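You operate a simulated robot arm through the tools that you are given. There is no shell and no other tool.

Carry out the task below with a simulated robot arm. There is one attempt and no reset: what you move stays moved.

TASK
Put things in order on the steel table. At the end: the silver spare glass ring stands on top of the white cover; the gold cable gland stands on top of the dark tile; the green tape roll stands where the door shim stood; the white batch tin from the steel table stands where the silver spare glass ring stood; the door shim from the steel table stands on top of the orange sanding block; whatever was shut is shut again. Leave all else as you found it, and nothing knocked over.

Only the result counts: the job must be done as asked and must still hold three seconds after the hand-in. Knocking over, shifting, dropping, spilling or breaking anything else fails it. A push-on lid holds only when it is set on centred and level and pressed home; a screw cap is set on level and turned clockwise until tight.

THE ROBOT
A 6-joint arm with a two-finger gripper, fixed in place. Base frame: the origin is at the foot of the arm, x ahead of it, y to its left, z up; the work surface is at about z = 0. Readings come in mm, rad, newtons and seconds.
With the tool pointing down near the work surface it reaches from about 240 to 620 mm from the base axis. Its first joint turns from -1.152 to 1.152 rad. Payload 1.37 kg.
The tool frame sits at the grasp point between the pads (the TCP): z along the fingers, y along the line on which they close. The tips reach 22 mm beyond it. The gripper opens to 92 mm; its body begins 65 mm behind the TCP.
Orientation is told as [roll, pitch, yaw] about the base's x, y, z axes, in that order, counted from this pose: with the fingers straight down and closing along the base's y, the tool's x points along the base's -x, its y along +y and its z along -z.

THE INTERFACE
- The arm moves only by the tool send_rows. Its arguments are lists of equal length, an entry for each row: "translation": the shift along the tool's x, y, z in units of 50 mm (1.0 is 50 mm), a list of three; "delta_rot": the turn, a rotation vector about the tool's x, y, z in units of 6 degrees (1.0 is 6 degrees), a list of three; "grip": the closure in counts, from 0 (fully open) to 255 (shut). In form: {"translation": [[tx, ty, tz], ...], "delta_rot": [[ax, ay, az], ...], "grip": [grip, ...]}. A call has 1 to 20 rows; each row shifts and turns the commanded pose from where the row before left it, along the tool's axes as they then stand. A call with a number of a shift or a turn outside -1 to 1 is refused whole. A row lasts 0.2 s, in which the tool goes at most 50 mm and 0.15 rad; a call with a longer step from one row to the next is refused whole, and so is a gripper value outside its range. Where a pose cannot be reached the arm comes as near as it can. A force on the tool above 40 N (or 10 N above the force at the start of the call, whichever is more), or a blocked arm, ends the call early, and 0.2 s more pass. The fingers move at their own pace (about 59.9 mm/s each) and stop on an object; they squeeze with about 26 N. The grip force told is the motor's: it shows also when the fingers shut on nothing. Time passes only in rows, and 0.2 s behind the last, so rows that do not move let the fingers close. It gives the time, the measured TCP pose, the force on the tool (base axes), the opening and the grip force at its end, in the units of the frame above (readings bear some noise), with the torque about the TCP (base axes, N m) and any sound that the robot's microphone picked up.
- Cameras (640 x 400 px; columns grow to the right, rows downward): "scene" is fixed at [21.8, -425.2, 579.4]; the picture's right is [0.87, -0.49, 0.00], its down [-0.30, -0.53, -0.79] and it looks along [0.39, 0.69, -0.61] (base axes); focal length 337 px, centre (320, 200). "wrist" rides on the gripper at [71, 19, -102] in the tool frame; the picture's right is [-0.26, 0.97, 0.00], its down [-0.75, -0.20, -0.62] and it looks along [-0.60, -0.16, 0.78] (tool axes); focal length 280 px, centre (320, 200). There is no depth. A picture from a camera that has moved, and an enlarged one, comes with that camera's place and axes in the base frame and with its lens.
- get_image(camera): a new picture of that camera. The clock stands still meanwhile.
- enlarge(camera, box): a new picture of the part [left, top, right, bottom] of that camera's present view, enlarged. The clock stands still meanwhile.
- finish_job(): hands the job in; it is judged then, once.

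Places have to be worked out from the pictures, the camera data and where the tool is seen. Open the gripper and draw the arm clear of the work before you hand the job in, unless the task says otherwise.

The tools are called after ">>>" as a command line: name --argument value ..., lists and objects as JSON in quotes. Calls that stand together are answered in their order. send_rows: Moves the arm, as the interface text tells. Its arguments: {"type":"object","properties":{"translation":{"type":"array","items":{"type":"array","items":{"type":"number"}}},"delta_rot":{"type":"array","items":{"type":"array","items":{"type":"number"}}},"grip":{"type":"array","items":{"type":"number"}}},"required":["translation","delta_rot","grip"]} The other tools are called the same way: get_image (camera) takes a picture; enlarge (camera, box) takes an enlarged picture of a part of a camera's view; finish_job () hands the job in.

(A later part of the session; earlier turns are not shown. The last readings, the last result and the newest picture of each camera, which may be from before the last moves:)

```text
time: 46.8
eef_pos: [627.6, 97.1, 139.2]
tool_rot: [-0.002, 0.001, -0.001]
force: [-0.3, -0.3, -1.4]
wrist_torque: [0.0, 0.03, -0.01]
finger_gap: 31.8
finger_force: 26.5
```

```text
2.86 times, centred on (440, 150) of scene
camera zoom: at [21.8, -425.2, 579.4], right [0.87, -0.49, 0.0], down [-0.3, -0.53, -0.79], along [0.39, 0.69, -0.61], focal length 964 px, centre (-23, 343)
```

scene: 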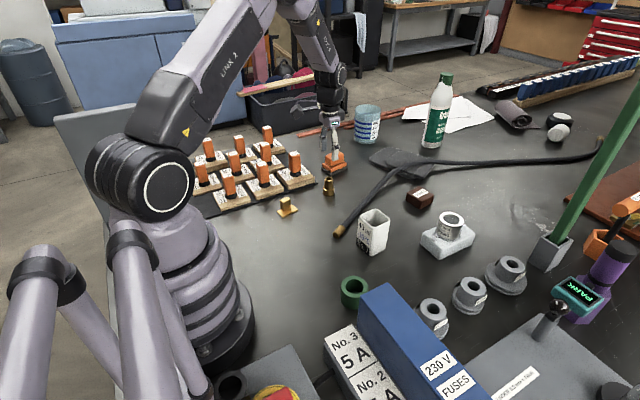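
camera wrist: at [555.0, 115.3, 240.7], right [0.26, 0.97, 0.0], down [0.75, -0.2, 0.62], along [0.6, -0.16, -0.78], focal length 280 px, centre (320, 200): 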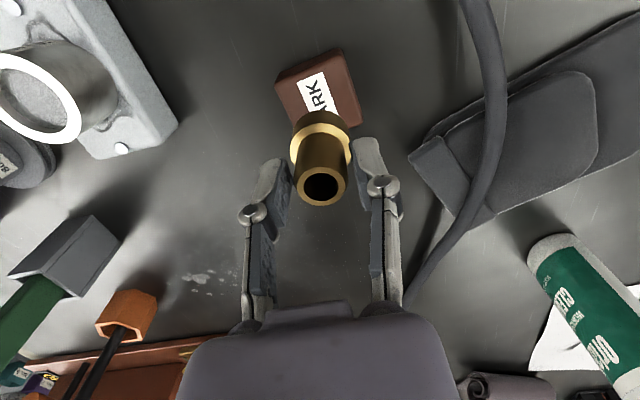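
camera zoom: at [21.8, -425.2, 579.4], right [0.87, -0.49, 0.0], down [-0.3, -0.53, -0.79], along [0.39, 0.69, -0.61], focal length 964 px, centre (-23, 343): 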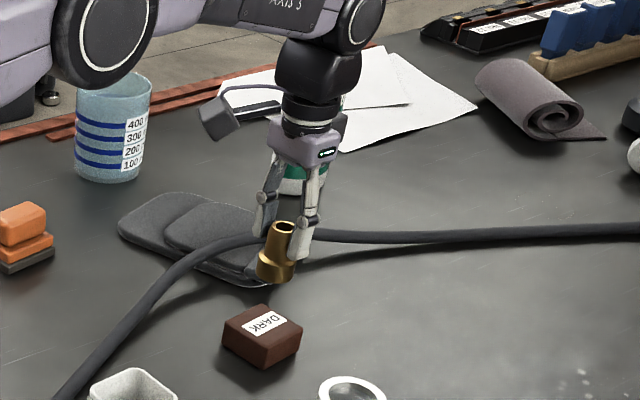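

Gland is above the tile. I descend to a few millimetres above expected contact (TCP about z = 80).

>>> send_rows --translation '[[0, -0.01, 0.5], [0, 0, 0.4], [0, 0, 0.16], [0, 0, 0], [0, 0, 0]]' --delta_rot '[[0, 0, 0], [0, 0, 0], [0, 0, 0], [0, 0, 0], [0, 0, 0]]' --grip '[210, 210, 210, 210, 210]'

>>> get_image --camera "wrist"

>>> enlarge --camera "scene" --box '[380, 130, 480, 220]'

```text
time: 48.0
eef_pos: [627.5, 94.2, 86.5]
tool_rot: [0.0, 0.001, 0.0]
force: [0.3, -0.5, -1.1]
wrist_torque: [0.0, 0.01, 0.0]
finger_gap: 31.7
finger_force: 26.4
```

```text
taken
camera wrist: at [555.8, 114.8, 187.8], right [0.26, 0.97, 0.0], down [0.75, -0.2, 0.63], along [0.6, -0.16, -0.78], focal length 280 px, centre (320, 200)
```

wrist: 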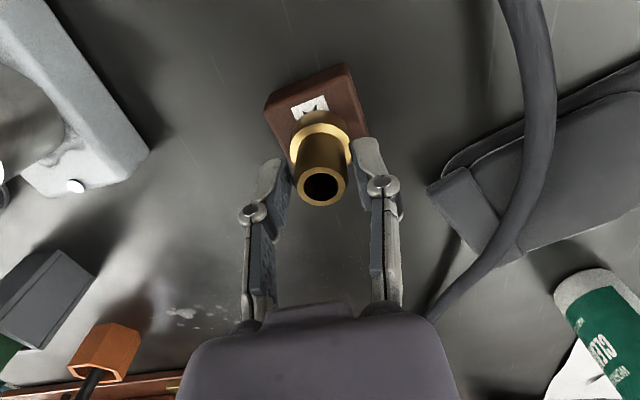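

```text
4.44 times, centred on (430, 175) of scene
camera zoom: at [21.8, -425.2, 579.4], right [0.87, -0.49, 0.0], down [-0.3, -0.53, -0.79], along [0.39, 0.69, -0.61], focal length 1499 px, centre (-169, 311)
```

zoom: 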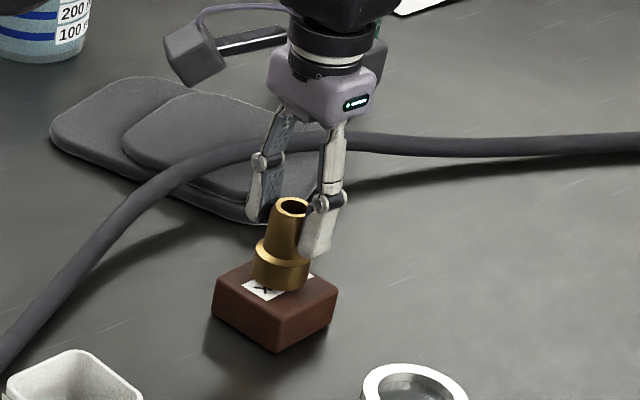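

Well centred over the tile. I lower in small steps until contact.

>>> send_rows --translation '[[0, 0, 0.04], [0, 0, 0.02], [0, 0, 0]]' --delta_rot '[[0, 0, 0], [0, 0, 0], [0, 0, 0]]' --grip '[210, 210, 210]'

>>> send_rows --translation '[[0, 0, 0.02], [0, 0, 0]]' --delta_rot '[[0, 0, 0], [0, 0, 0]]' --grip '[210, 210]'

>>> send_rows --translation '[[0, 0, 0.02], [0, 0, 0]]' --delta_rot '[[0, 0, 0], [0, 0, 0]]' --grip '[210, 210]'

```text
time: 48.8
eef_pos: [627.1, 95.8, 83.0]
tool_rot: [-0.001, 0.001, 0.0]
force: [-0.2, 0.0, -1.3]
wrist_torque: [-0.01, 0.01, 0.02]
finger_gap: 31.9
finger_force: 26.6
```

```text
time: 49.4
eef_pos: [626.5, 94.1, 82.7]
tool_rot: [-0.001, -0.001, 0.0]
force: [-0.8, 0.1, -1.7]
wrist_torque: [0.01, 0.01, -0.02]
finger_gap: 31.5
finger_force: 26.0
```

```text
time: 50.0
eef_pos: [627.9, 95.5, 82.1]
tool_rot: [-0.001, -0.001, 0.0]
force: [-1.7, -0.6, 4.5]
wrist_torque: [-0.02, 0.13, -0.01]
finger_gap: 31.8
finger_force: 25.9
```

Contact begins (force rising to +4.5 N). Half a millimetre more to seat it, then I ease off and open part-way.

>>> send_rows --translation '[[0, 0, 0.01], [0, 0, 0]]' --delta_rot '[[0, 0, 0], [0, 0, 0]]' --grip '[210, 210]'

>>> send_rows --translation '[[0, 0, -0.008], [0, 0, 0], [0, 0, 0], [0, 0, 0], [0, 0, 0]]' --delta_rot '[[0, 0, 0], [0, 0, 0], [0, 0, 0], [0, 0, 0], [0, 0, 0]]' --grip '[190, 165, 145, 130, 122]'

>>> get_image --camera "wrist"

>>> enlarge --camera "scene" --box '[380, 130, 480, 220]'

```text
time: 50.6
eef_pos: [627.4, 96.3, 80.7]
tool_rot: [-0.001, -0.001, 0.0]
force: [-3.0, -0.5, 11.1]
wrist_torque: [-0.05, 0.19, -0.02]
finger_gap: 31.8
finger_force: 26.0
```

```text
time: 51.8
eef_pos: [627.7, 95.4, 80.7]
tool_rot: [0.0, 0.0, -0.001]
force: [0.2, 0.4, 0.3]
wrist_torque: [-0.02, 0.01, -0.02]
finger_gap: 47.9
finger_force: 0.1
```

```text
taken
camera wrist: at [555.8, 115.0, 181.9], right [0.26, 0.97, 0.0], down [0.75, -0.2, 0.63], along [0.6, -0.16, -0.78], focal length 280 px, centre (320, 200)
```

wrist: 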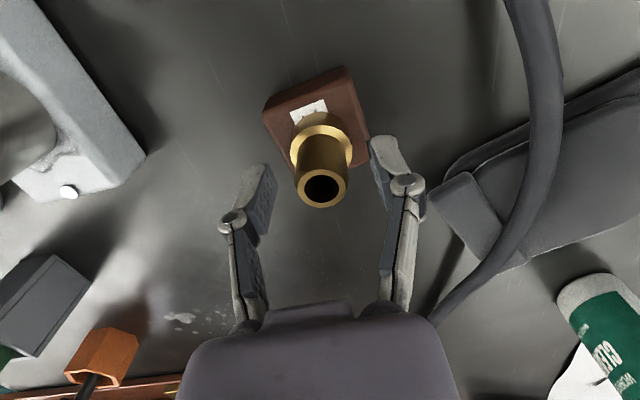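

```text
4.44 times, centred on (430, 175) of scene
camera zoom: at [21.8, -425.2, 579.4], right [0.87, -0.49, 0.0], down [-0.3, -0.53, -0.79], along [0.39, 0.69, -0.61], focal length 1499 px, centre (-169, 311)
```

zoom: 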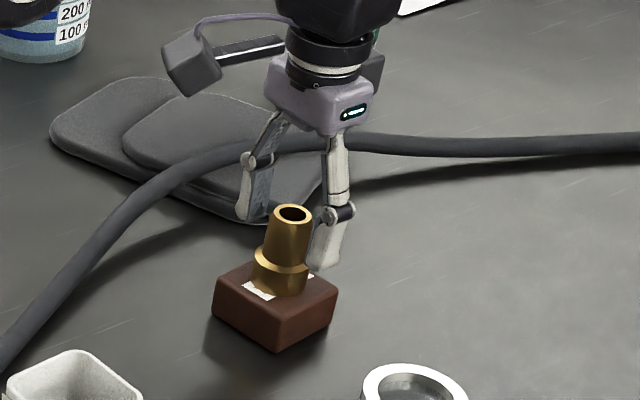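

The gland stands on the tile. I rise straight up, check it, then fly over to the shim near (287, 238).

>>> send_rows --translation '[[0, 0, -0.3], [0, 0, -0.7], [0, 0, -0.7], [0, 0, 0], [0.852, 0.357, 0], [0.852, 0.357, 0], [0.852, 0.357, 0], [0.852, 0.357, 0], [0.852, 0.357, 0], [0.852, 0.357, 0], [0.852, 0.357, 0], [0.852, 0.357, 0], [0, 0, 0], [0, 0, 0]]' --delta_rot '[[0, 0, 0], [0, 0, 0], [0, 0, 0], [0, 0, 0], [0, 0, 0], [0, 0, 0], [0, 0, 0], [0, 0, 0], [0, 0, 0], [0, 0, 0], [0, 0, 0], [0, 0, 0], [0, 0, 0], [0, 0, 0]]' --grip '[122, 122, 122, 122, 122, 122, 122, 122, 122, 144, 144, 144, 144, 144]'

>>> get_image --camera "wrist"

>>> get_image --camera "scene"

```text
time: 54.8
eef_pos: [286.2, 235.5, 166.0]
tool_rot: [0.001, 0.001, 0.0]
force: [0.0, 0.0, -0.1]
wrist_torque: [-0.03, 0.01, -0.02]
finger_gap: 40.1
finger_force: 0.1
```

```text
taken
camera wrist: at [214.4, 255.2, 266.3], right [0.26, 0.97, 0.0], down [0.75, -0.2, 0.63], along [0.6, -0.16, -0.78], focal length 280 px, centre (320, 200)
```

wrist: 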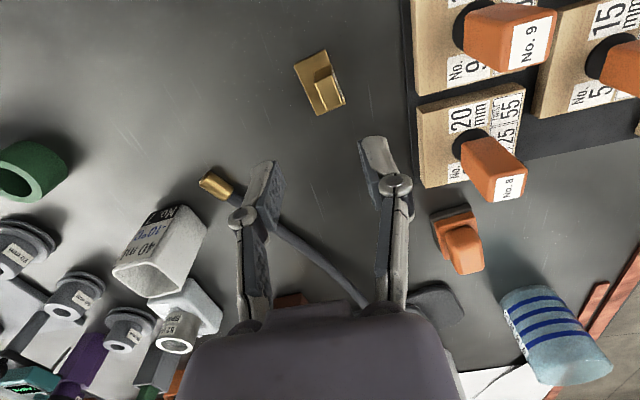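

```text
taken
```

scene: 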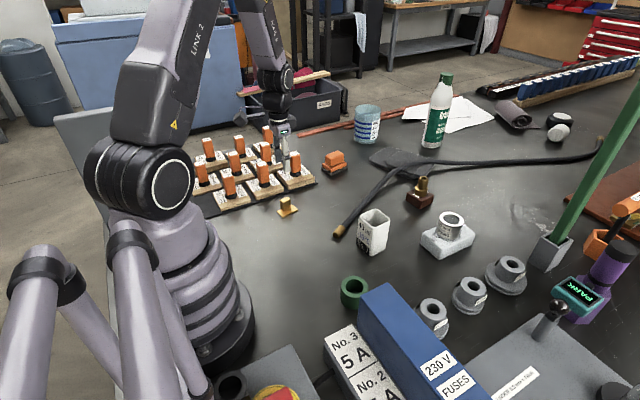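

I zoom in on the shim and its surroundings to set yaw and centre.

>>> enlarge --camera "wrist" --box '[270, 30, 370, 130]'

>>> enlarge --camera "scene" --box '[400, 160, 480, 240]'

>>> enlarge --camera "scene" --box '[260, 180, 320, 230]'

```text
4.00 times, centred on (320, 80) of wrist
camera zoom: at [214.4, 255.2, 266.3], right [0.26, 0.97, 0.0], down [0.75, -0.2, 0.63], along [0.6, -0.16, -0.78], focal length 1122 px, centre (320, 680)
```

zoom: 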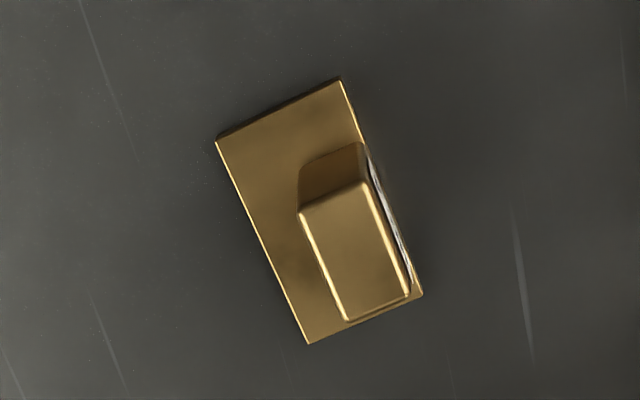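

```text
5.00 times, centred on (440, 200) of scene
camera zoom: at [21.8, -425.2, 579.4], right [0.87, -0.49, 0.0], down [-0.3, -0.53, -0.79], along [0.39, 0.69, -0.61], focal length 1686 px, centre (-280, 200)
```

zoom: 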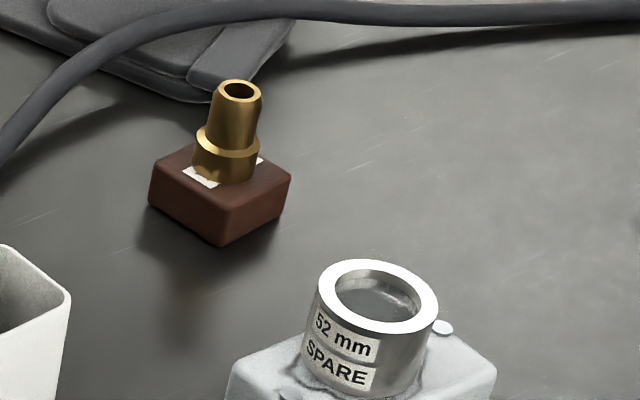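

```text
8.00 times, centred on (290, 205) of scene
camera zoom: at [21.8, -425.2, 579.4], right [0.87, -0.49, 0.0], down [-0.3, -0.53, -0.79], along [0.39, 0.69, -0.61], focal length 2698 px, centre (560, 160)
```

zoom: 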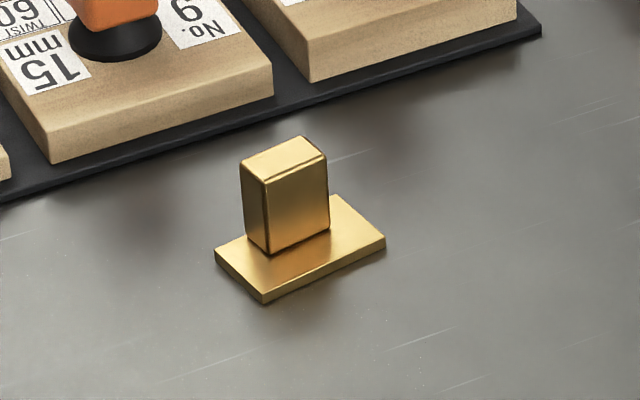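

The shim's grip block sits off-centre on its plate: block centre about (288, 243), plate centre (289, 236), yaw about 8°. I turn the gripper to match, move over the block, and descend part-way for a check.

>>> send_rows --translation '[[-0.032, 0.154, 0], [0, 0, 0], [0, 0, 0.6], [0, 0, 0.6], [0, 0, 0.3], [0, 0, 0], [0, 0, 0]]' --delta_rot '[[0, 0, -0.69], [0, 0, -0.69], [0, 0, 0], [0, 0, 0], [0, 0, 0], [0, 0, 0], [0, 0, 0]]' --grip '[144, 144, 144, 144, 144, 144, 144]'

>>> get_image --camera "wrist"

>>> enlarge --camera "wrist" --box '[250, 60, 410, 220]'

>>> enlarge --camera "scene" --box '[240, 140, 350, 230]'

```text
time: 56.4
eef_pos: [288.7, 245.5, 91.2]
tool_rot: [-0.001, 0.001, 0.145]
force: [0.9, 0.6, -0.6]
wrist_torque: [-0.01, 0.0, -0.01]
finger_gap: 40.1
finger_force: 0.2
```

```text
taken
camera wrist: at [215.7, 254.9, 192.4], right [0.12, 0.99, 0.0], down [0.77, -0.09, 0.63], along [0.62, -0.07, -0.78], focal length 280 px, centre (320, 200)
```

wrist: 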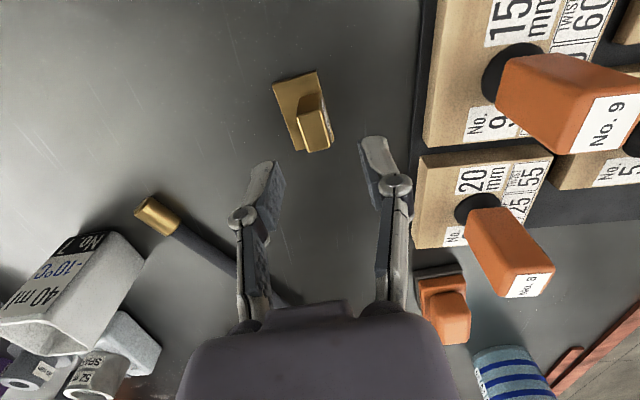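

```text
2.50 times, centred on (330, 140) of wrist
camera zoom: at [215.7, 254.9, 192.4], right [0.12, 0.99, 0.0], down [0.77, -0.09, 0.63], along [0.62, -0.07, -0.78], focal length 701 px, centre (295, 350)
```

zoom: 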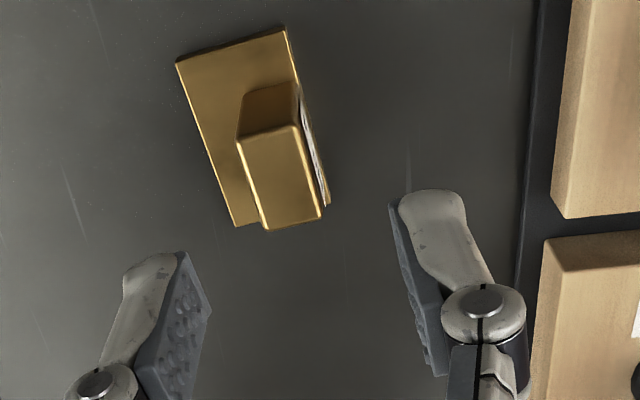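

```text
4.44 times, centred on (295, 185) of scene
camera zoom: at [21.8, -425.2, 579.4], right [0.87, -0.49, 0.0], down [-0.3, -0.53, -0.79], along [0.39, 0.69, -0.61], focal length 1499 px, centre (431, 267)
```

zoom: 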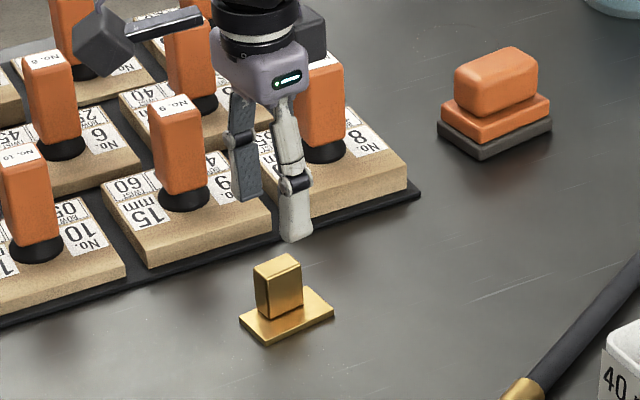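

The block lies about 2-3 mm to the −y side of my TCP. I correct and go down so the tips end about 8 mm above the table, over the plate.

>>> send_rows --translation '[[0.03, -0.045, 0.4], [0, 0, 0.4], [0, 0, 0.3], [0, 0, 0.1], [0, 0, 0], [0, 0, 0]]' --delta_rot '[[0, 0, 0], [0, 0, 0], [0, 0, 0], [0, 0, 0], [0, 0, 0], [0, 0, 0]]' --grip '[144, 144, 144, 144, 144, 144]'

>>> get_image --camera "wrist"

>>> enlarge --camera "scene" --box '[240, 140, 350, 230]'

```text
time: 57.8
eef_pos: [286.8, 243.1, 30.9]
tool_rot: [-0.001, 0.0, 0.145]
force: [0.5, -0.3, 0.6]
wrist_torque: [-0.03, -0.02, 0.01]
finger_gap: 40.0
finger_force: 0.1
```

```text
taken
camera wrist: at [213.7, 252.3, 132.2], right [0.12, 0.99, 0.0], down [0.77, -0.09, 0.63], along [0.62, -0.07, -0.78], focal length 280 px, centre (320, 200)
```

wrist: 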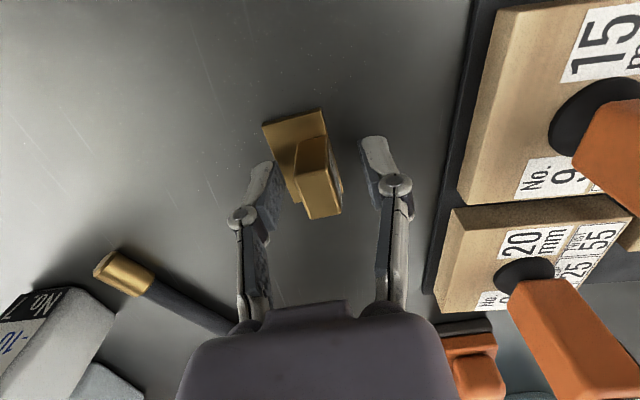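

```text
4.44 times, centred on (295, 185) of scene
camera zoom: at [21.8, -425.2, 579.4], right [0.87, -0.49, 0.0], down [-0.3, -0.53, -0.79], along [0.39, 0.69, -0.61], focal length 1499 px, centre (431, 267)
```

zoom: 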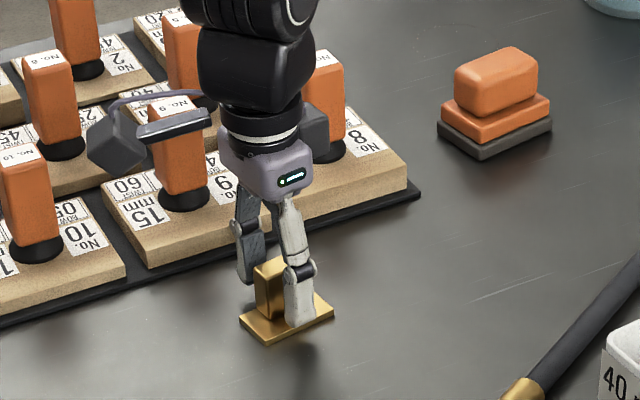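

Fingers straddle the shim's block. I close.

>>> send_rows --translation '[[0, 0, 0], [0, 0, 0], [0, 0, 0], [0, 0, 0]]' --delta_rot '[[0, 0, 0], [0, 0, 0], [0, 0, 0], [0, 0, 0]]' --grip '[240, 240, 240, 240]'

>>> enlarge --camera "wrist" --box '[220, 90, 420, 240]'

```text
time: 58.8
eef_pos: [288.2, 243.4, 30.9]
tool_rot: [0.0, 0.0, 0.145]
force: [-0.6, 0.3, -0.5]
wrist_torque: [0.01, 0.01, 0.0]
finger_gap: 15.1
finger_force: 25.8
```

```text
2.67 times, centred on (320, 165) of wrist
camera zoom: at [213.7, 252.3, 132.3], right [0.12, 0.99, 0.0], down [0.77, -0.09, 0.63], along [0.62, -0.07, -0.78], focal length 748 px, centre (320, 293)
```

zoom: 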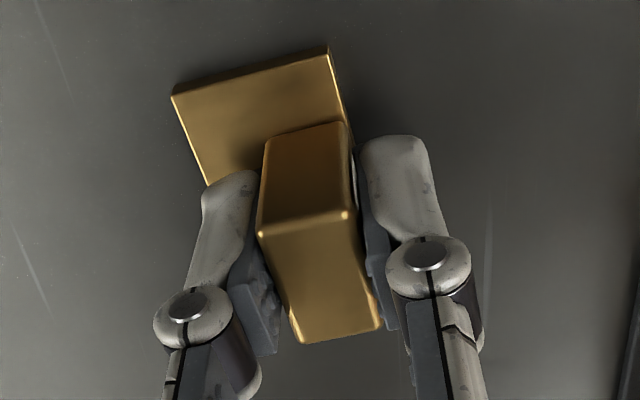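

Gripped at 15.1 mm. I lift slightly and check it stays level.

>>> send_rows --translation '[[0, 0, -0.1], [0, 0, -0.3], [0, 0, -0.4], [0, 0, 0]]' --delta_rot '[[0, 0, 0], [0, 0, 0], [0, 0, 0], [0, 0, 0]]' --grip '[240, 240, 240, 240]'

>>> get_image --camera "wrist"

>>> enlarge --camera "scene" --box '[240, 140, 350, 230]'

```text
time: 59.8
eef_pos: [287.3, 242.9, 72.4]
tool_rot: [0.002, 0.001, 0.146]
force: [0.4, -0.1, -1.7]
wrist_torque: [-0.03, 0.03, -0.03]
finger_gap: 15.3
finger_force: 26.2
```

```text
taken
camera wrist: at [213.7, 252.3, 173.0], right [0.12, 0.99, 0.0], down [0.78, -0.09, 0.62], along [0.62, -0.07, -0.78], focal length 280 px, centre (320, 200)
```

wrist: 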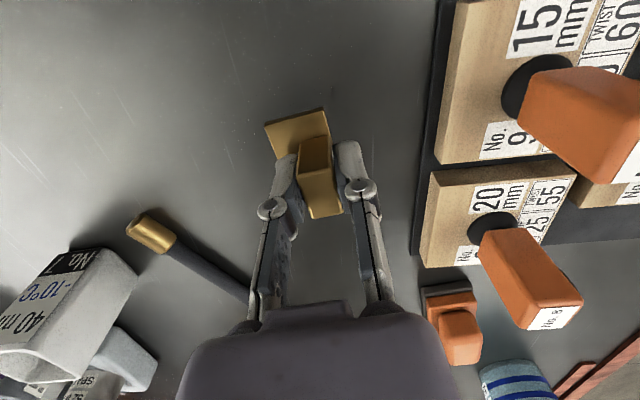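

```text
4.44 times, centred on (295, 185) of scene
camera zoom: at [21.8, -425.2, 579.4], right [0.87, -0.49, 0.0], down [-0.3, -0.53, -0.79], along [0.39, 0.69, -0.61], focal length 1499 px, centre (431, 267)
```

zoom: 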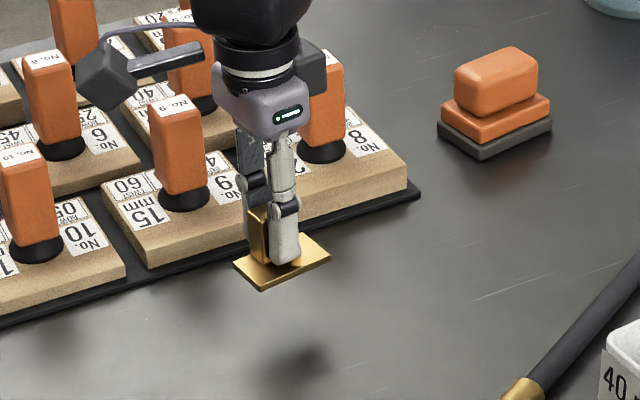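

The shim is level in the grip. I lift to a safe height over the wooden blocks' knobs and carry it to above the sanding block at about (505, 356).

>>> send_rows --translation '[[0, 0, -0.7], [0, 0, -0.8], [0, 0, -0.7], [0, 0, 0], [-0.58, 0.219, 0], [-0.58, 0.219, 0], [-0.58, 0.219, 0], [-0.58, 0.219, 0], [-0.58, 0.219, 0], [-0.58, 0.219, 0], [-0.58, 0.22, 0], [-0.58, 0.22, 0], [0, 0, 0], [0, 0, 0]]' --delta_rot '[[0, 0, 0], [0, 0, 0], [0, 0, 0], [0, 0, 0], [0, 0, 0], [0, 0, 0], [0, 0, 0], [0, 0, 0], [0, 0, 0], [0, 0, 0], [0, 0, 0], [0, 0, 0], [0, 0, 0], [0, 0, 0]]' --grip '[240, 240, 240, 240, 240, 240, 240, 240, 240, 240, 240, 240, 240, 240]'

>>> get_image --camera "wrist"

>>> get_image --camera "scene"

```text
time: 62.8
eef_pos: [503.5, 362.9, 179.7]
tool_rot: [-0.001, 0.0, 0.145]
force: [-0.2, 0.5, -1.5]
wrist_torque: [-0.01, -0.01, 0.0]
finger_gap: 15.1
finger_force: 26.1
```

```text
taken
camera wrist: at [430.5, 372.2, 280.9], right [0.12, 0.99, 0.0], down [0.78, -0.09, 0.62], along [0.62, -0.08, -0.78], focal length 280 px, centre (320, 200)
```

wrist: 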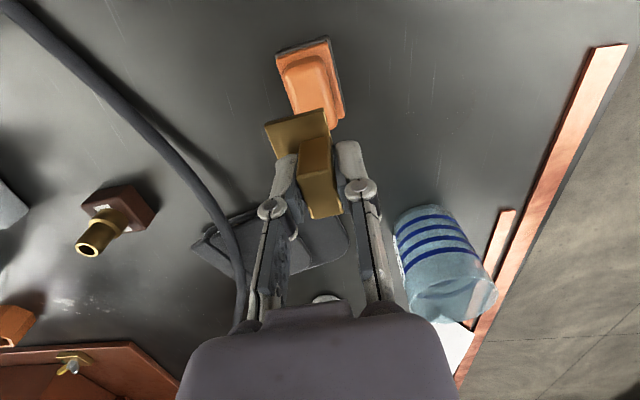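

```text
taken
```

scene: 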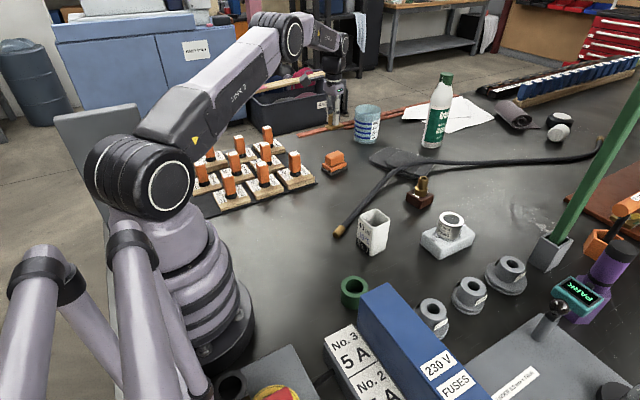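

The sanding block is right below. I zoom to compare its knob's position with the shim I hold.

>>> enlarge --camera "wrist" --box '[250, 20, 370, 140]'

>>> enlarge --camera "wrist" --box '[240, 90, 400, 230]'

>>> enlarge --camera "scene" --box '[290, 80, 390, 190]'

```text
3.33 times, centred on (310, 80) of wrist
camera zoom: at [430.5, 372.2, 280.9], right [0.12, 0.99, 0.0], down [0.78, -0.09, 0.62], along [0.62, -0.08, -0.78], focal length 935 px, centre (353, 600)
```

zoom: 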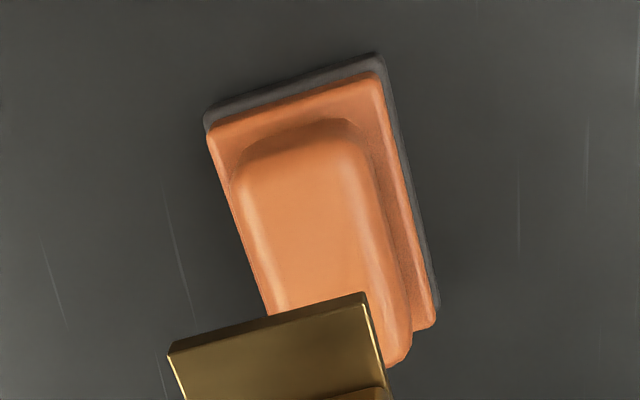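

```text
2.86 times, centred on (320, 160) of wrist
camera zoom: at [430.5, 372.2, 280.9], right [0.12, 0.99, 0.0], down [0.78, -0.09, 0.62], along [0.62, -0.08, -0.78], focal length 801 px, centre (320, 314)
```

zoom: 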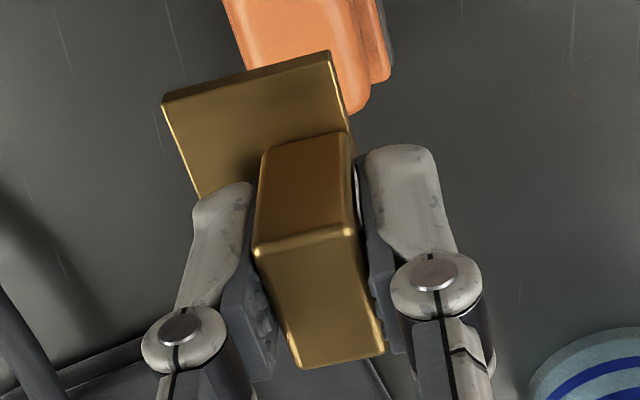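

```text
3.64 times, centred on (340, 135) of scene
camera zoom: at [21.8, -425.2, 579.4], right [0.87, -0.49, 0.0], down [-0.3, -0.53, -0.79], along [0.39, 0.69, -0.61], focal length 1226 px, centre (247, 436)
```

zoom: 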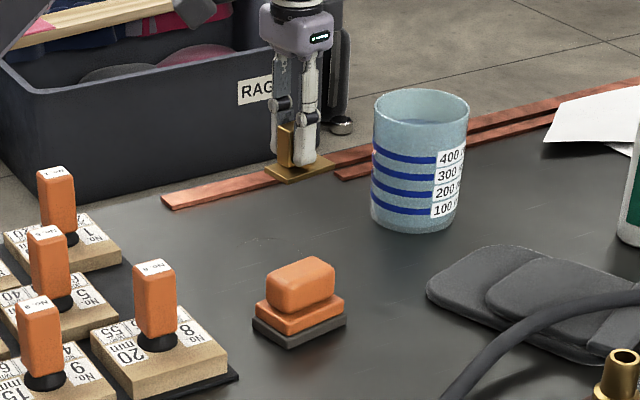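

Knob centre about (505.5, 355); the shim plate is ~2.5 mm too far to +y. I correct that and descend to ~6 mm above expected contact.

>>> send_rows --translation '[[0.007, -0.05, 0.5], [0, 0, 0.6], [0, 0, 0.4], [0, 0, 0.2], [0, 0, 0], [0, 0, 0]]' --delta_rot '[[0, 0, 0], [0, 0, 0], [0, 0, 0], [0, 0, 0], [0, 0, 0], [0, 0, 0]]' --grip '[240, 240, 240, 240, 240, 240]'

>>> get_image --camera "wrist"

>>> enlarge --camera "scene" --box '[290, 110, 390, 190]'

>>> enlarge --camera "wrist" --box '[240, 60, 400, 230]'

```text
time: 64.2
eef_pos: [505.2, 358.8, 95.8]
tool_rot: [0.0, 0.001, 0.143]
force: [0.0, -0.6, -1.2]
wrist_torque: [-0.03, 0.0, 0.0]
finger_gap: 15.0
finger_force: 25.9
```

```text
taken
camera wrist: at [430.8, 367.5, 198.0], right [0.12, 0.99, 0.0], down [0.77, -0.09, 0.63], along [0.62, -0.07, -0.78], focal length 280 px, centre (320, 200)
```

wrist: 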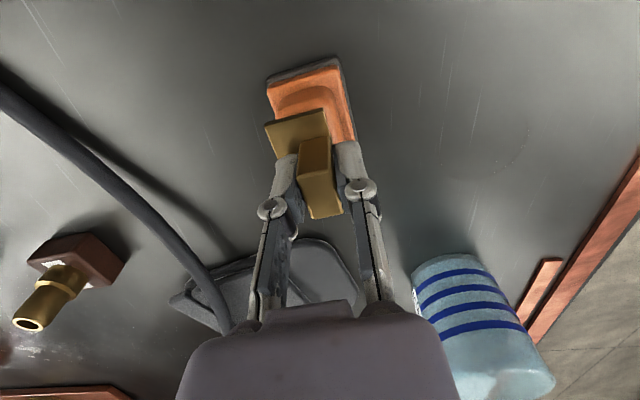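

```text
5.00 times, centred on (340, 150) of scene
camera zoom: at [21.8, -425.2, 579.4], right [0.87, -0.49, 0.0], down [-0.3, -0.53, -0.79], along [0.39, 0.69, -0.61], focal length 1686 px, centre (220, 450)
```

zoom: 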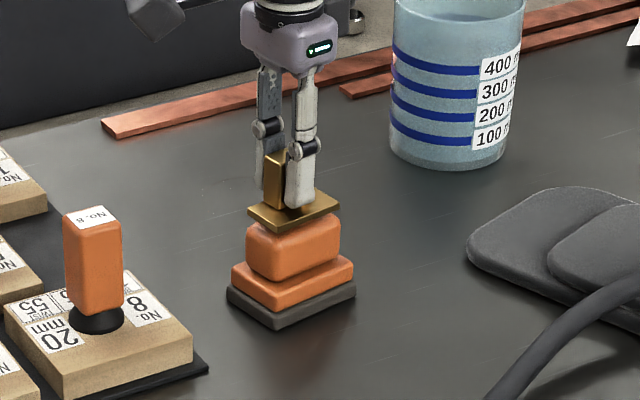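

```text
2.35 times, centred on (320, 145) of wrist
camera zoom: at [430.8, 367.5, 198.0], right [0.12, 0.99, 0.0], down [0.77, -0.09, 0.63], along [0.62, -0.07, -0.78], focal length 660 px, centre (320, 329)
```

zoom: 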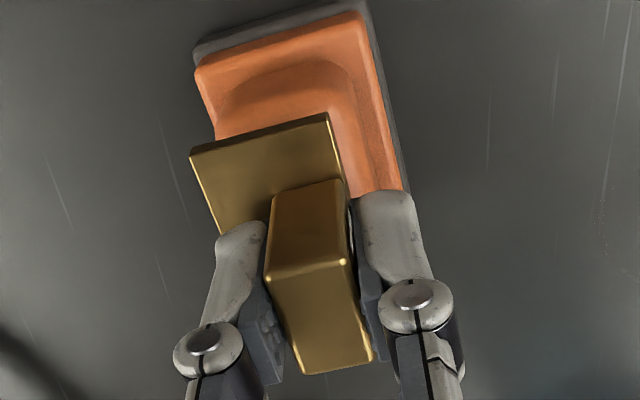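

The plate's outline coincides with the knob's in the scene view. I lower in small steps to contact.

>>> send_rows --translation '[[0, 0, 0.06], [0, 0, 0.04], [0, 0, 0]]' --delta_rot '[[0, 0, 0], [0, 0, 0], [0, 0, 0]]' --grip '[240, 240, 240]'

>>> send_rows --translation '[[0, 0, 0.02], [0, 0, 0]]' --delta_rot '[[0, 0, 0], [0, 0, 0]]' --grip '[240, 240]'

>>> send_rows --translation '[[0, 0, 0.02], [0, 0, 0]]' --delta_rot '[[0, 0, 0], [0, 0, 0]]' --grip '[240, 240]'

```text
time: 65.0
eef_pos: [504.4, 359.8, 92.1]
tool_rot: [0.0, 0.002, 0.146]
force: [1.2, 0.0, -0.5]
wrist_torque: [0.02, -0.01, 0.0]
finger_gap: 15.4
finger_force: 26.4
```

```text
time: 65.6
eef_pos: [502.5, 359.8, 90.2]
tool_rot: [0.0, 0.0, 0.146]
force: [0.8, 0.0, -1.0]
wrist_torque: [0.0, -0.01, 0.03]
finger_gap: 15.3
finger_force: 25.8
```

```text
time: 66.2
eef_pos: [506.0, 360.1, 89.1]
tool_rot: [0.0, 0.001, 0.143]
force: [-0.3, -0.3, 1.9]
wrist_torque: [-0.02, 0.02, 0.0]
finger_gap: 14.9
finger_force: 25.8
```

Contact seems to be starting. I go half a millimetre at a time.

>>> send_rows --translation '[[0, 0, 0.012], [0, 0, 0]]' --delta_rot '[[0, 0, 0], [0, 0, 0]]' --grip '[240, 240]'

>>> enlarge --camera "scene" --box '[310, 120, 370, 180]'

```text
time: 66.8
eef_pos: [505.3, 360.5, 89.6]
tool_rot: [0.002, -0.003, 0.143]
force: [-3.3, -0.3, 9.9]
wrist_torque: [-0.03, 0.14, -0.01]
finger_gap: 15.2
finger_force: 26.2
```

```text
6.67 times, centred on (340, 150) of scene
camera zoom: at [21.7, -425.3, 579.3], right [0.87, -0.49, 0.0], down [-0.3, -0.53, -0.79], along [0.39, 0.69, -0.61], focal length 2248 px, centre (187, 533)
```

zoom: 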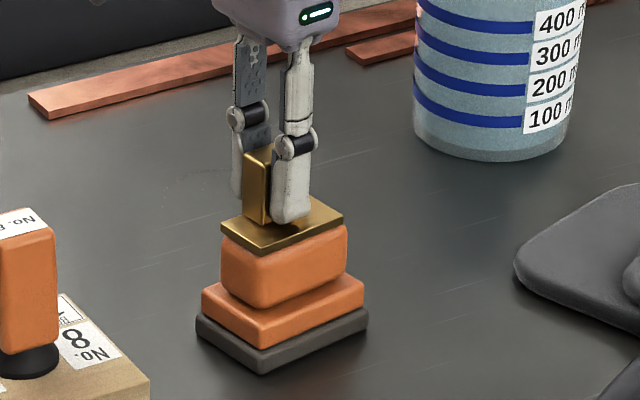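

The plate rests on the knob, well aligned, with ~10 N. I ease off and open gradually.

>>> send_rows --translation '[[0, 0, -0.01], [0, 0, 0], [0, 0, 0], [0, 0, 0], [0, 0, 0], [0, 0, 0]]' --delta_rot '[[0, 0, 0], [0, 0, 0], [0, 0, 0], [0, 0, 0], [0, 0, 0], [0, 0, 0]]' --grip '[230, 205, 185, 165, 144, 144]'

>>> get_image --camera "wrist"

>>> enlarge --camera "scene" --box '[310, 120, 370, 180]'

```text
time: 68.2
eef_pos: [504.3, 360.4, 87.5]
tool_rot: [0.0, 0.001, 0.144]
force: [0.7, 0.5, -1.5]
wrist_torque: [-0.01, -0.01, 0.0]
finger_gap: 40.2
finger_force: 0.0
```

```text
taken
camera wrist: at [430.7, 370.3, 189.6], right [0.12, 0.99, 0.0], down [0.77, -0.09, 0.63], along [0.62, -0.07, -0.78], focal length 280 px, centre (320, 200)
```

wrist: 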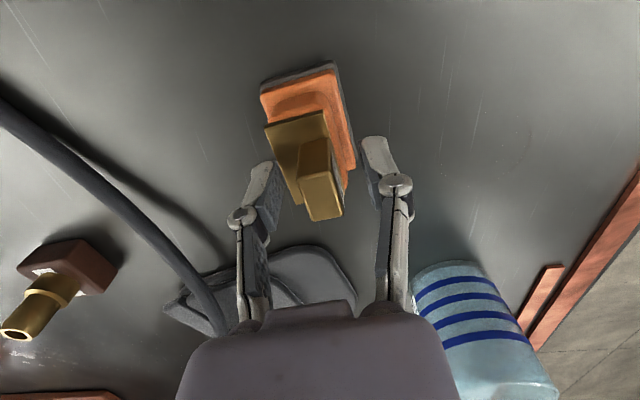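

```text
6.67 times, centred on (340, 150) of scene
camera zoom: at [21.8, -425.2, 579.4], right [0.87, -0.49, 0.0], down [-0.3, -0.53, -0.79], along [0.39, 0.69, -0.61], focal length 2248 px, centre (187, 533)
```

zoom: 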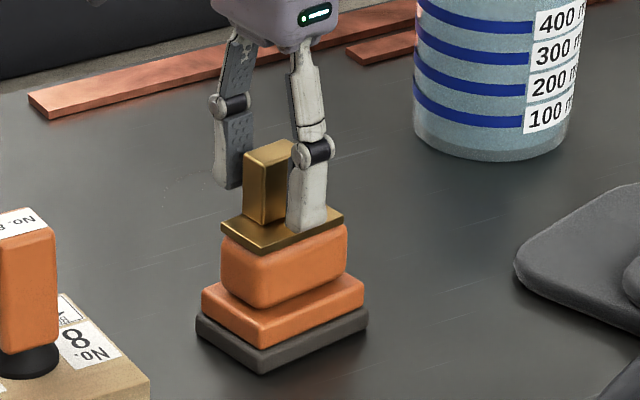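

The shim stands on the sanding block. I rise straight up, square the gripper again, and fly to above the green roll near (287, -82).

>>> send_rows --translation '[[0, 0, -0.3], [0, 0, -0.7], [0, 0, -0.8], [0, 0, -0.3], [0, 0, 0], [0, 0, 0]]' --delta_rot '[[0, 0, 0], [0, 0, 0], [0, 0, 0], [0, 0, 0], [0, 0, 0.69], [0, 0, 0.69]]' --grip '[144, 144, 144, 144, 144, 144]'

>>> get_image --camera "wrist"

>>> enlarge --camera "scene" --box '[290, 100, 390, 190]'

```text
time: 69.6
eef_pos: [503.9, 361.2, 193.1]
tool_rot: [0.0, 0.001, 0.001]
force: [0.1, 0.6, 0.6]
wrist_torque: [0.05, 0.02, 0.0]
finger_gap: 39.9
finger_force: 0.0
```

```text
taken
camera wrist: at [431.8, 380.3, 294.9], right [0.26, 0.96, 0.0], down [0.75, -0.2, 0.62], along [0.6, -0.16, -0.78], focal length 280 px, centre (320, 200)
```

wrist: 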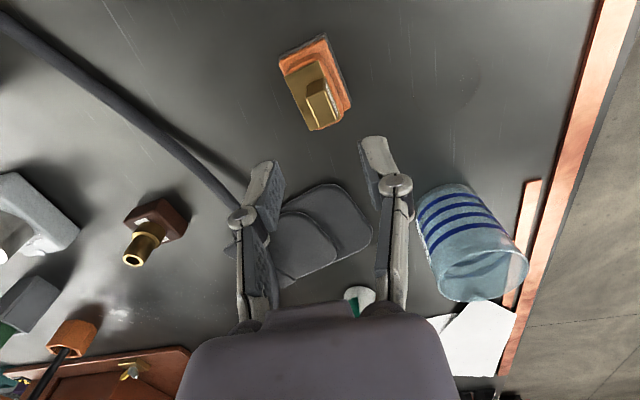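

```text
4.44 times, centred on (340, 145) of scene
camera zoom: at [21.8, -425.2, 579.4], right [0.87, -0.49, 0.0], down [-0.3, -0.53, -0.79], along [0.39, 0.69, -0.61], focal length 1499 px, centre (231, 444)
```

zoom: 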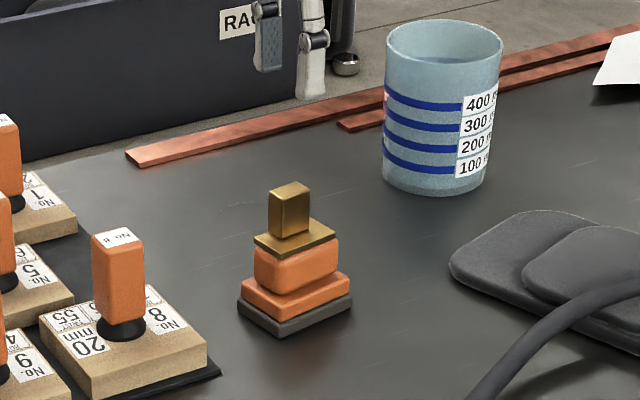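

The shim stands squarely on the sanding block. Now I cross over to the green roll at safe height.

>>> send_rows --translation '[[0.394, -0.784, 0], [0.394, -0.784, 0], [0.394, -0.784, 0], [0.394, -0.784, 0], [0.394, -0.784, 0], [0.394, -0.784, 0], [0.394, -0.784, 0], [0.394, -0.784, 0], [0.394, -0.784, 0], [0.394, -0.784, 0], [0.394, -0.784, 0], [0, 0, 0], [0, 0, 0]]' --delta_rot '[[0, 0, 0], [0, 0, 0], [0, 0, 0], [0, 0, 0], [0, 0, 0], [0, 0, 0], [0, 0, 0], [0, 0, 0], [0, 0, 0], [0, 0, 0], [0, 0, 0], [0, 0, 0], [0, 0, 0]]' --grip '[144, 144, 144, 100, 55, 55, 55, 55, 55, 55, 55, 55, 55]'

>>> get_image --camera "wrist"

>>> get_image --camera "scene"

```text
time: 72.4
eef_pos: [289.0, -72.9, 195.1]
tool_rot: [-0.001, 0.001, 0.001]
force: [-0.3, -0.5, -0.5]
wrist_torque: [0.03, 0.0, -0.02]
finger_gap: 72.0
finger_force: 0.1
```

```text
taken
camera wrist: at [217.8, -52.5, 295.7], right [0.26, 0.97, 0.0], down [0.75, -0.2, 0.62], along [0.6, -0.16, -0.78], focal length 280 px, centre (320, 200)
```

wrist: 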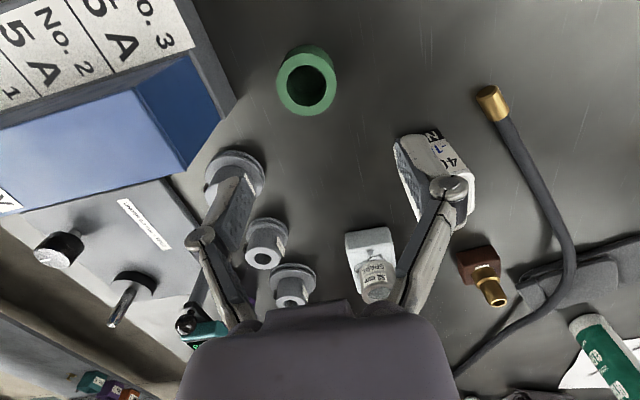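

```text
taken
```

scene: 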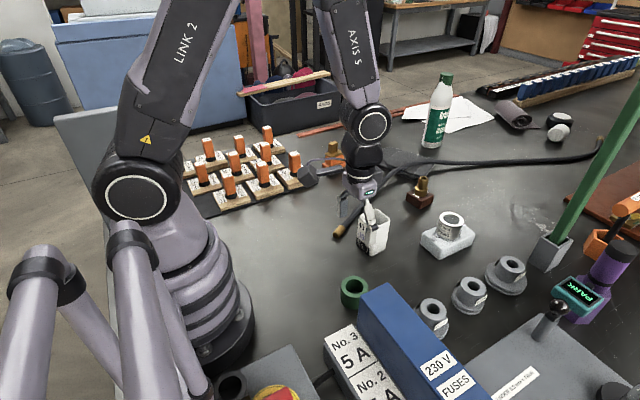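

The tall blue box's near face is at y ≈ -168, leaving room. I zoom in on the roll for its exact centre.

>>> enlarge --camera "wrist" --box '[250, 20, 370, 140]'

```text
3.33 times, centred on (310, 80) of wrist
camera zoom: at [217.8, -52.5, 295.7], right [0.26, 0.97, 0.0], down [0.75, -0.2, 0.62], along [0.6, -0.16, -0.78], focal length 935 px, centre (353, 600)
```

zoom: 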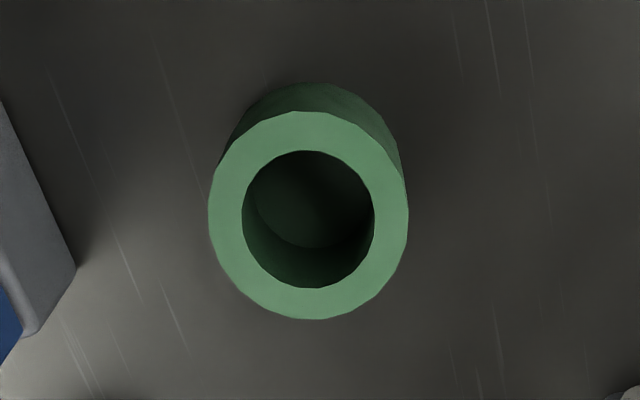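

Roll centre about (287, -83), 54 mm across. I align and descend part-way, then check once more.

>>> send_rows --translation '[[0.04, -0.2, 0], [0, 0, 0.7], [0, 0, 0.7], [0, 0, 0.4], [0, 0, 0], [0, 0, 0]]' --delta_rot '[[0, 0, 0], [0, 0, 0], [0, 0, 0], [0, 0, 0], [0, 0, 0], [0, 0, 0]]' --grip '[40, 20, 20, 20, 20, 20]'

>>> get_image --camera "wrist"

>>> get_image --camera "scene"

```text
time: 73.8
eef_pos: [286.0, -81.4, 104.8]
tool_rot: [0.001, -0.001, 0.0]
force: [1.0, -0.2, 0.5]
wrist_torque: [-0.01, 0.0, 0.01]
finger_gap: 84.9
finger_force: 0.0
```

```text
taken
camera wrist: at [213.6, -61.3, 206.4], right [0.26, 0.97, 0.0], down [0.75, -0.2, 0.63], along [0.6, -0.16, -0.78], focal length 280 px, centre (320, 200)
```

wrist: 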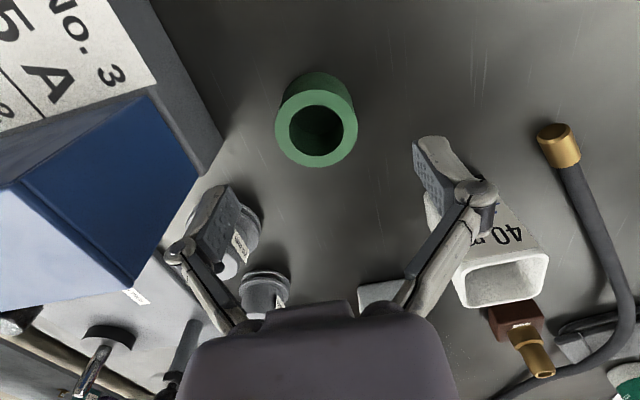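

```text
taken
```

scene: 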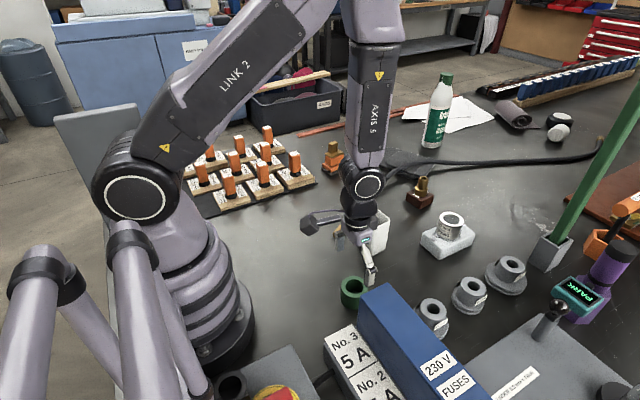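

The roll is a couple of millimetres towards −x/−y of the TCP. I correct and descend around it.

>>> send_rows --translation '[[0.035, -0.04, 0.4], [0, 0, 0.5], [0, 0, 0.4], [0, 0, 0.2], [0, 0, 0], [0, 0, 0]]' --delta_rot '[[0, 0, 0], [0, 0, 0], [0, 0, 0], [0, 0, 0], [0, 0, 0], [0, 0, 0]]' --grip '[20, 20, 20, 20, 20, 20]'

>>> get_image --camera "wrist"

>>> enlarge --camera "scene" --box '[300, 220, 420, 320]'

```text
time: 75.2
eef_pos: [284.5, -84.5, 29.1]
tool_rot: [0.0, 0.001, 0.001]
force: [0.0, 0.7, -0.1]
wrist_torque: [0.01, -0.02, 0.02]
finger_gap: 84.5
finger_force: 0.1
```

```text
taken
camera wrist: at [212.4, -63.6, 130.2], right [0.26, 0.97, 0.0], down [0.75, -0.2, 0.63], along [0.6, -0.16, -0.78], focal length 280 px, centre (320, 200)
```

wrist: 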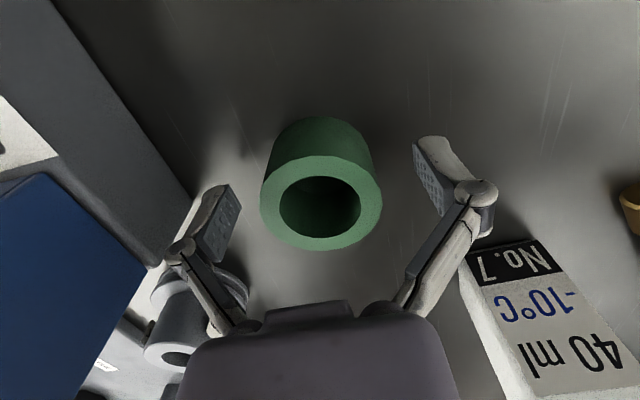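

```text
4.00 times, centred on (360, 270) of scene
camera zoom: at [21.8, -425.2, 579.4], right [0.87, -0.49, 0.0], down [-0.3, -0.53, -0.79], along [0.39, 0.69, -0.61], focal length 1349 px, centre (160, -80)
```

zoom: 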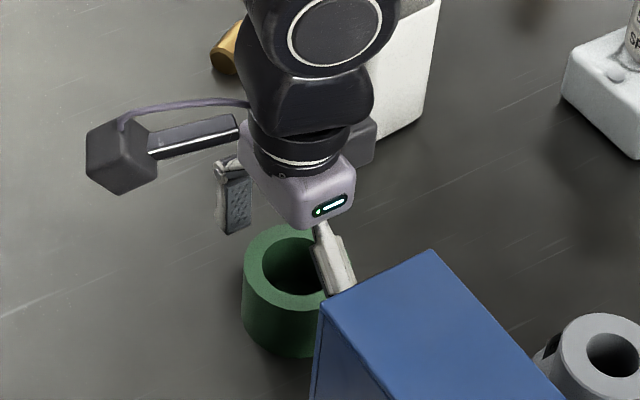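

The roll is centred between the pads. I close on it.

>>> send_rows --translation '[[0, 0, 0], [0, 0, 0], [0, 0, 0], [0, 0, 0]]' --delta_rot '[[0, 0, 0], [0, 0, 0], [0, 0, 0], [0, 0, 0]]' --grip '[140, 140, 140, 140]'

>>> get_image --camera "wrist"

```text
time: 76.2
eef_pos: [284.7, -83.5, 28.8]
tool_rot: [-0.001, 0.001, 0.0]
force: [-0.9, -2.0, 8.9]
wrist_torque: [-0.07, -0.02, 0.02]
finger_gap: 51.7
finger_force: 25.7
```

```text
taken
camera wrist: at [212.5, -63.6, 130.4], right [0.26, 0.97, 0.0], down [0.75, -0.2, 0.63], along [0.6, -0.16, -0.78], focal length 280 px, centre (320, 200)
```

wrist: 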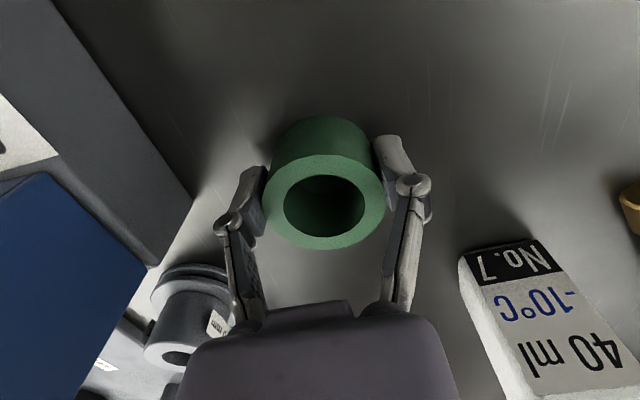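

Gripped at 51.7 mm. I lift well clear and carry the roll to the shim's old place at about (288.5, 238).

>>> send_rows --translation '[[0, 0, -0.15], [0, 0, -0.6], [0, 0, -0.8], [0, 0, -0.8], [0, 0, 0], [-0.01, 0.64, 0], [-0.01, 0.64, 0], [-0.01, 0.64, 0], [-0.01, 0.64, 0], [-0.01, 0.64, 0], [-0.01, 0.64, 0], [-0.01, 0.64, 0], [-0.01, 0.64, 0], [0, 0.64, 0], [0, 0.66, 0], [0, 0, 0], [0, 0, 0]]' --delta_rot '[[0, 0, 0], [0, 0, 0], [0, 0, 0], [0, 0, 0], [0, 0, 0], [0, 0, 0], [0, 0, 0], [0, 0, 0], [0, 0, 0], [0, 0, 0], [0, 0, 0], [0, 0, 0], [0, 0, 0], [0, 0, 0], [0, 0, 0], [0, 0, 0], [0, 0, 0]]' --grip '[140, 140, 140, 140, 140, 140, 140, 140, 140, 140, 140, 140, 140, 140, 140, 140, 140]'

>>> get_image --camera "wrist"

>>> get_image --camera "scene"

```text
time: 79.8
eef_pos: [287.6, 238.2, 148.3]
tool_rot: [0.0, 0.0, -0.002]
force: [-0.3, -0.7, -1.0]
wrist_torque: [0.03, -0.02, -0.02]
finger_gap: 51.7
finger_force: 26.1
```

```text
taken
camera wrist: at [215.6, 258.4, 249.2], right [0.26, 0.97, 0.0], down [0.75, -0.2, 0.62], along [0.6, -0.16, -0.78], focal length 280 px, centre (320, 200)
```

wrist: 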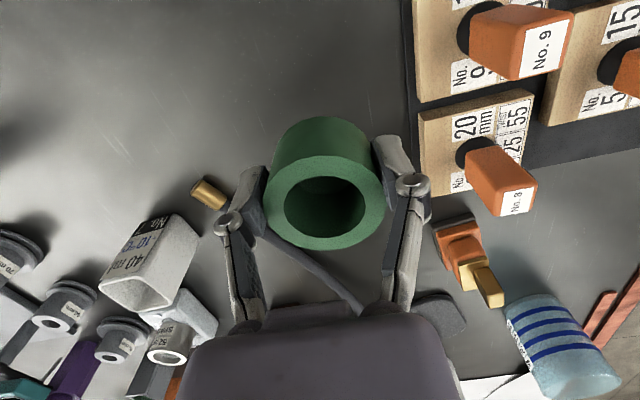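

```text
taken
```

scene: 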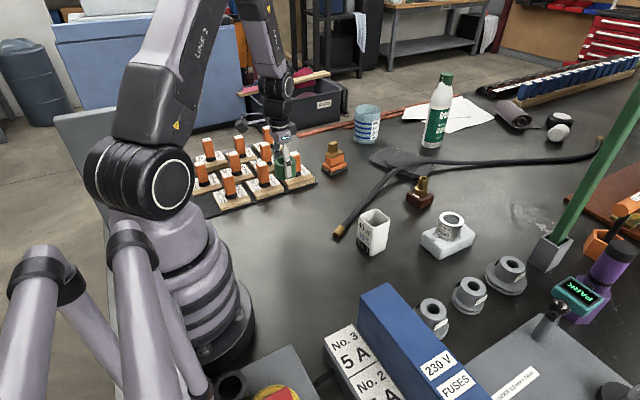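

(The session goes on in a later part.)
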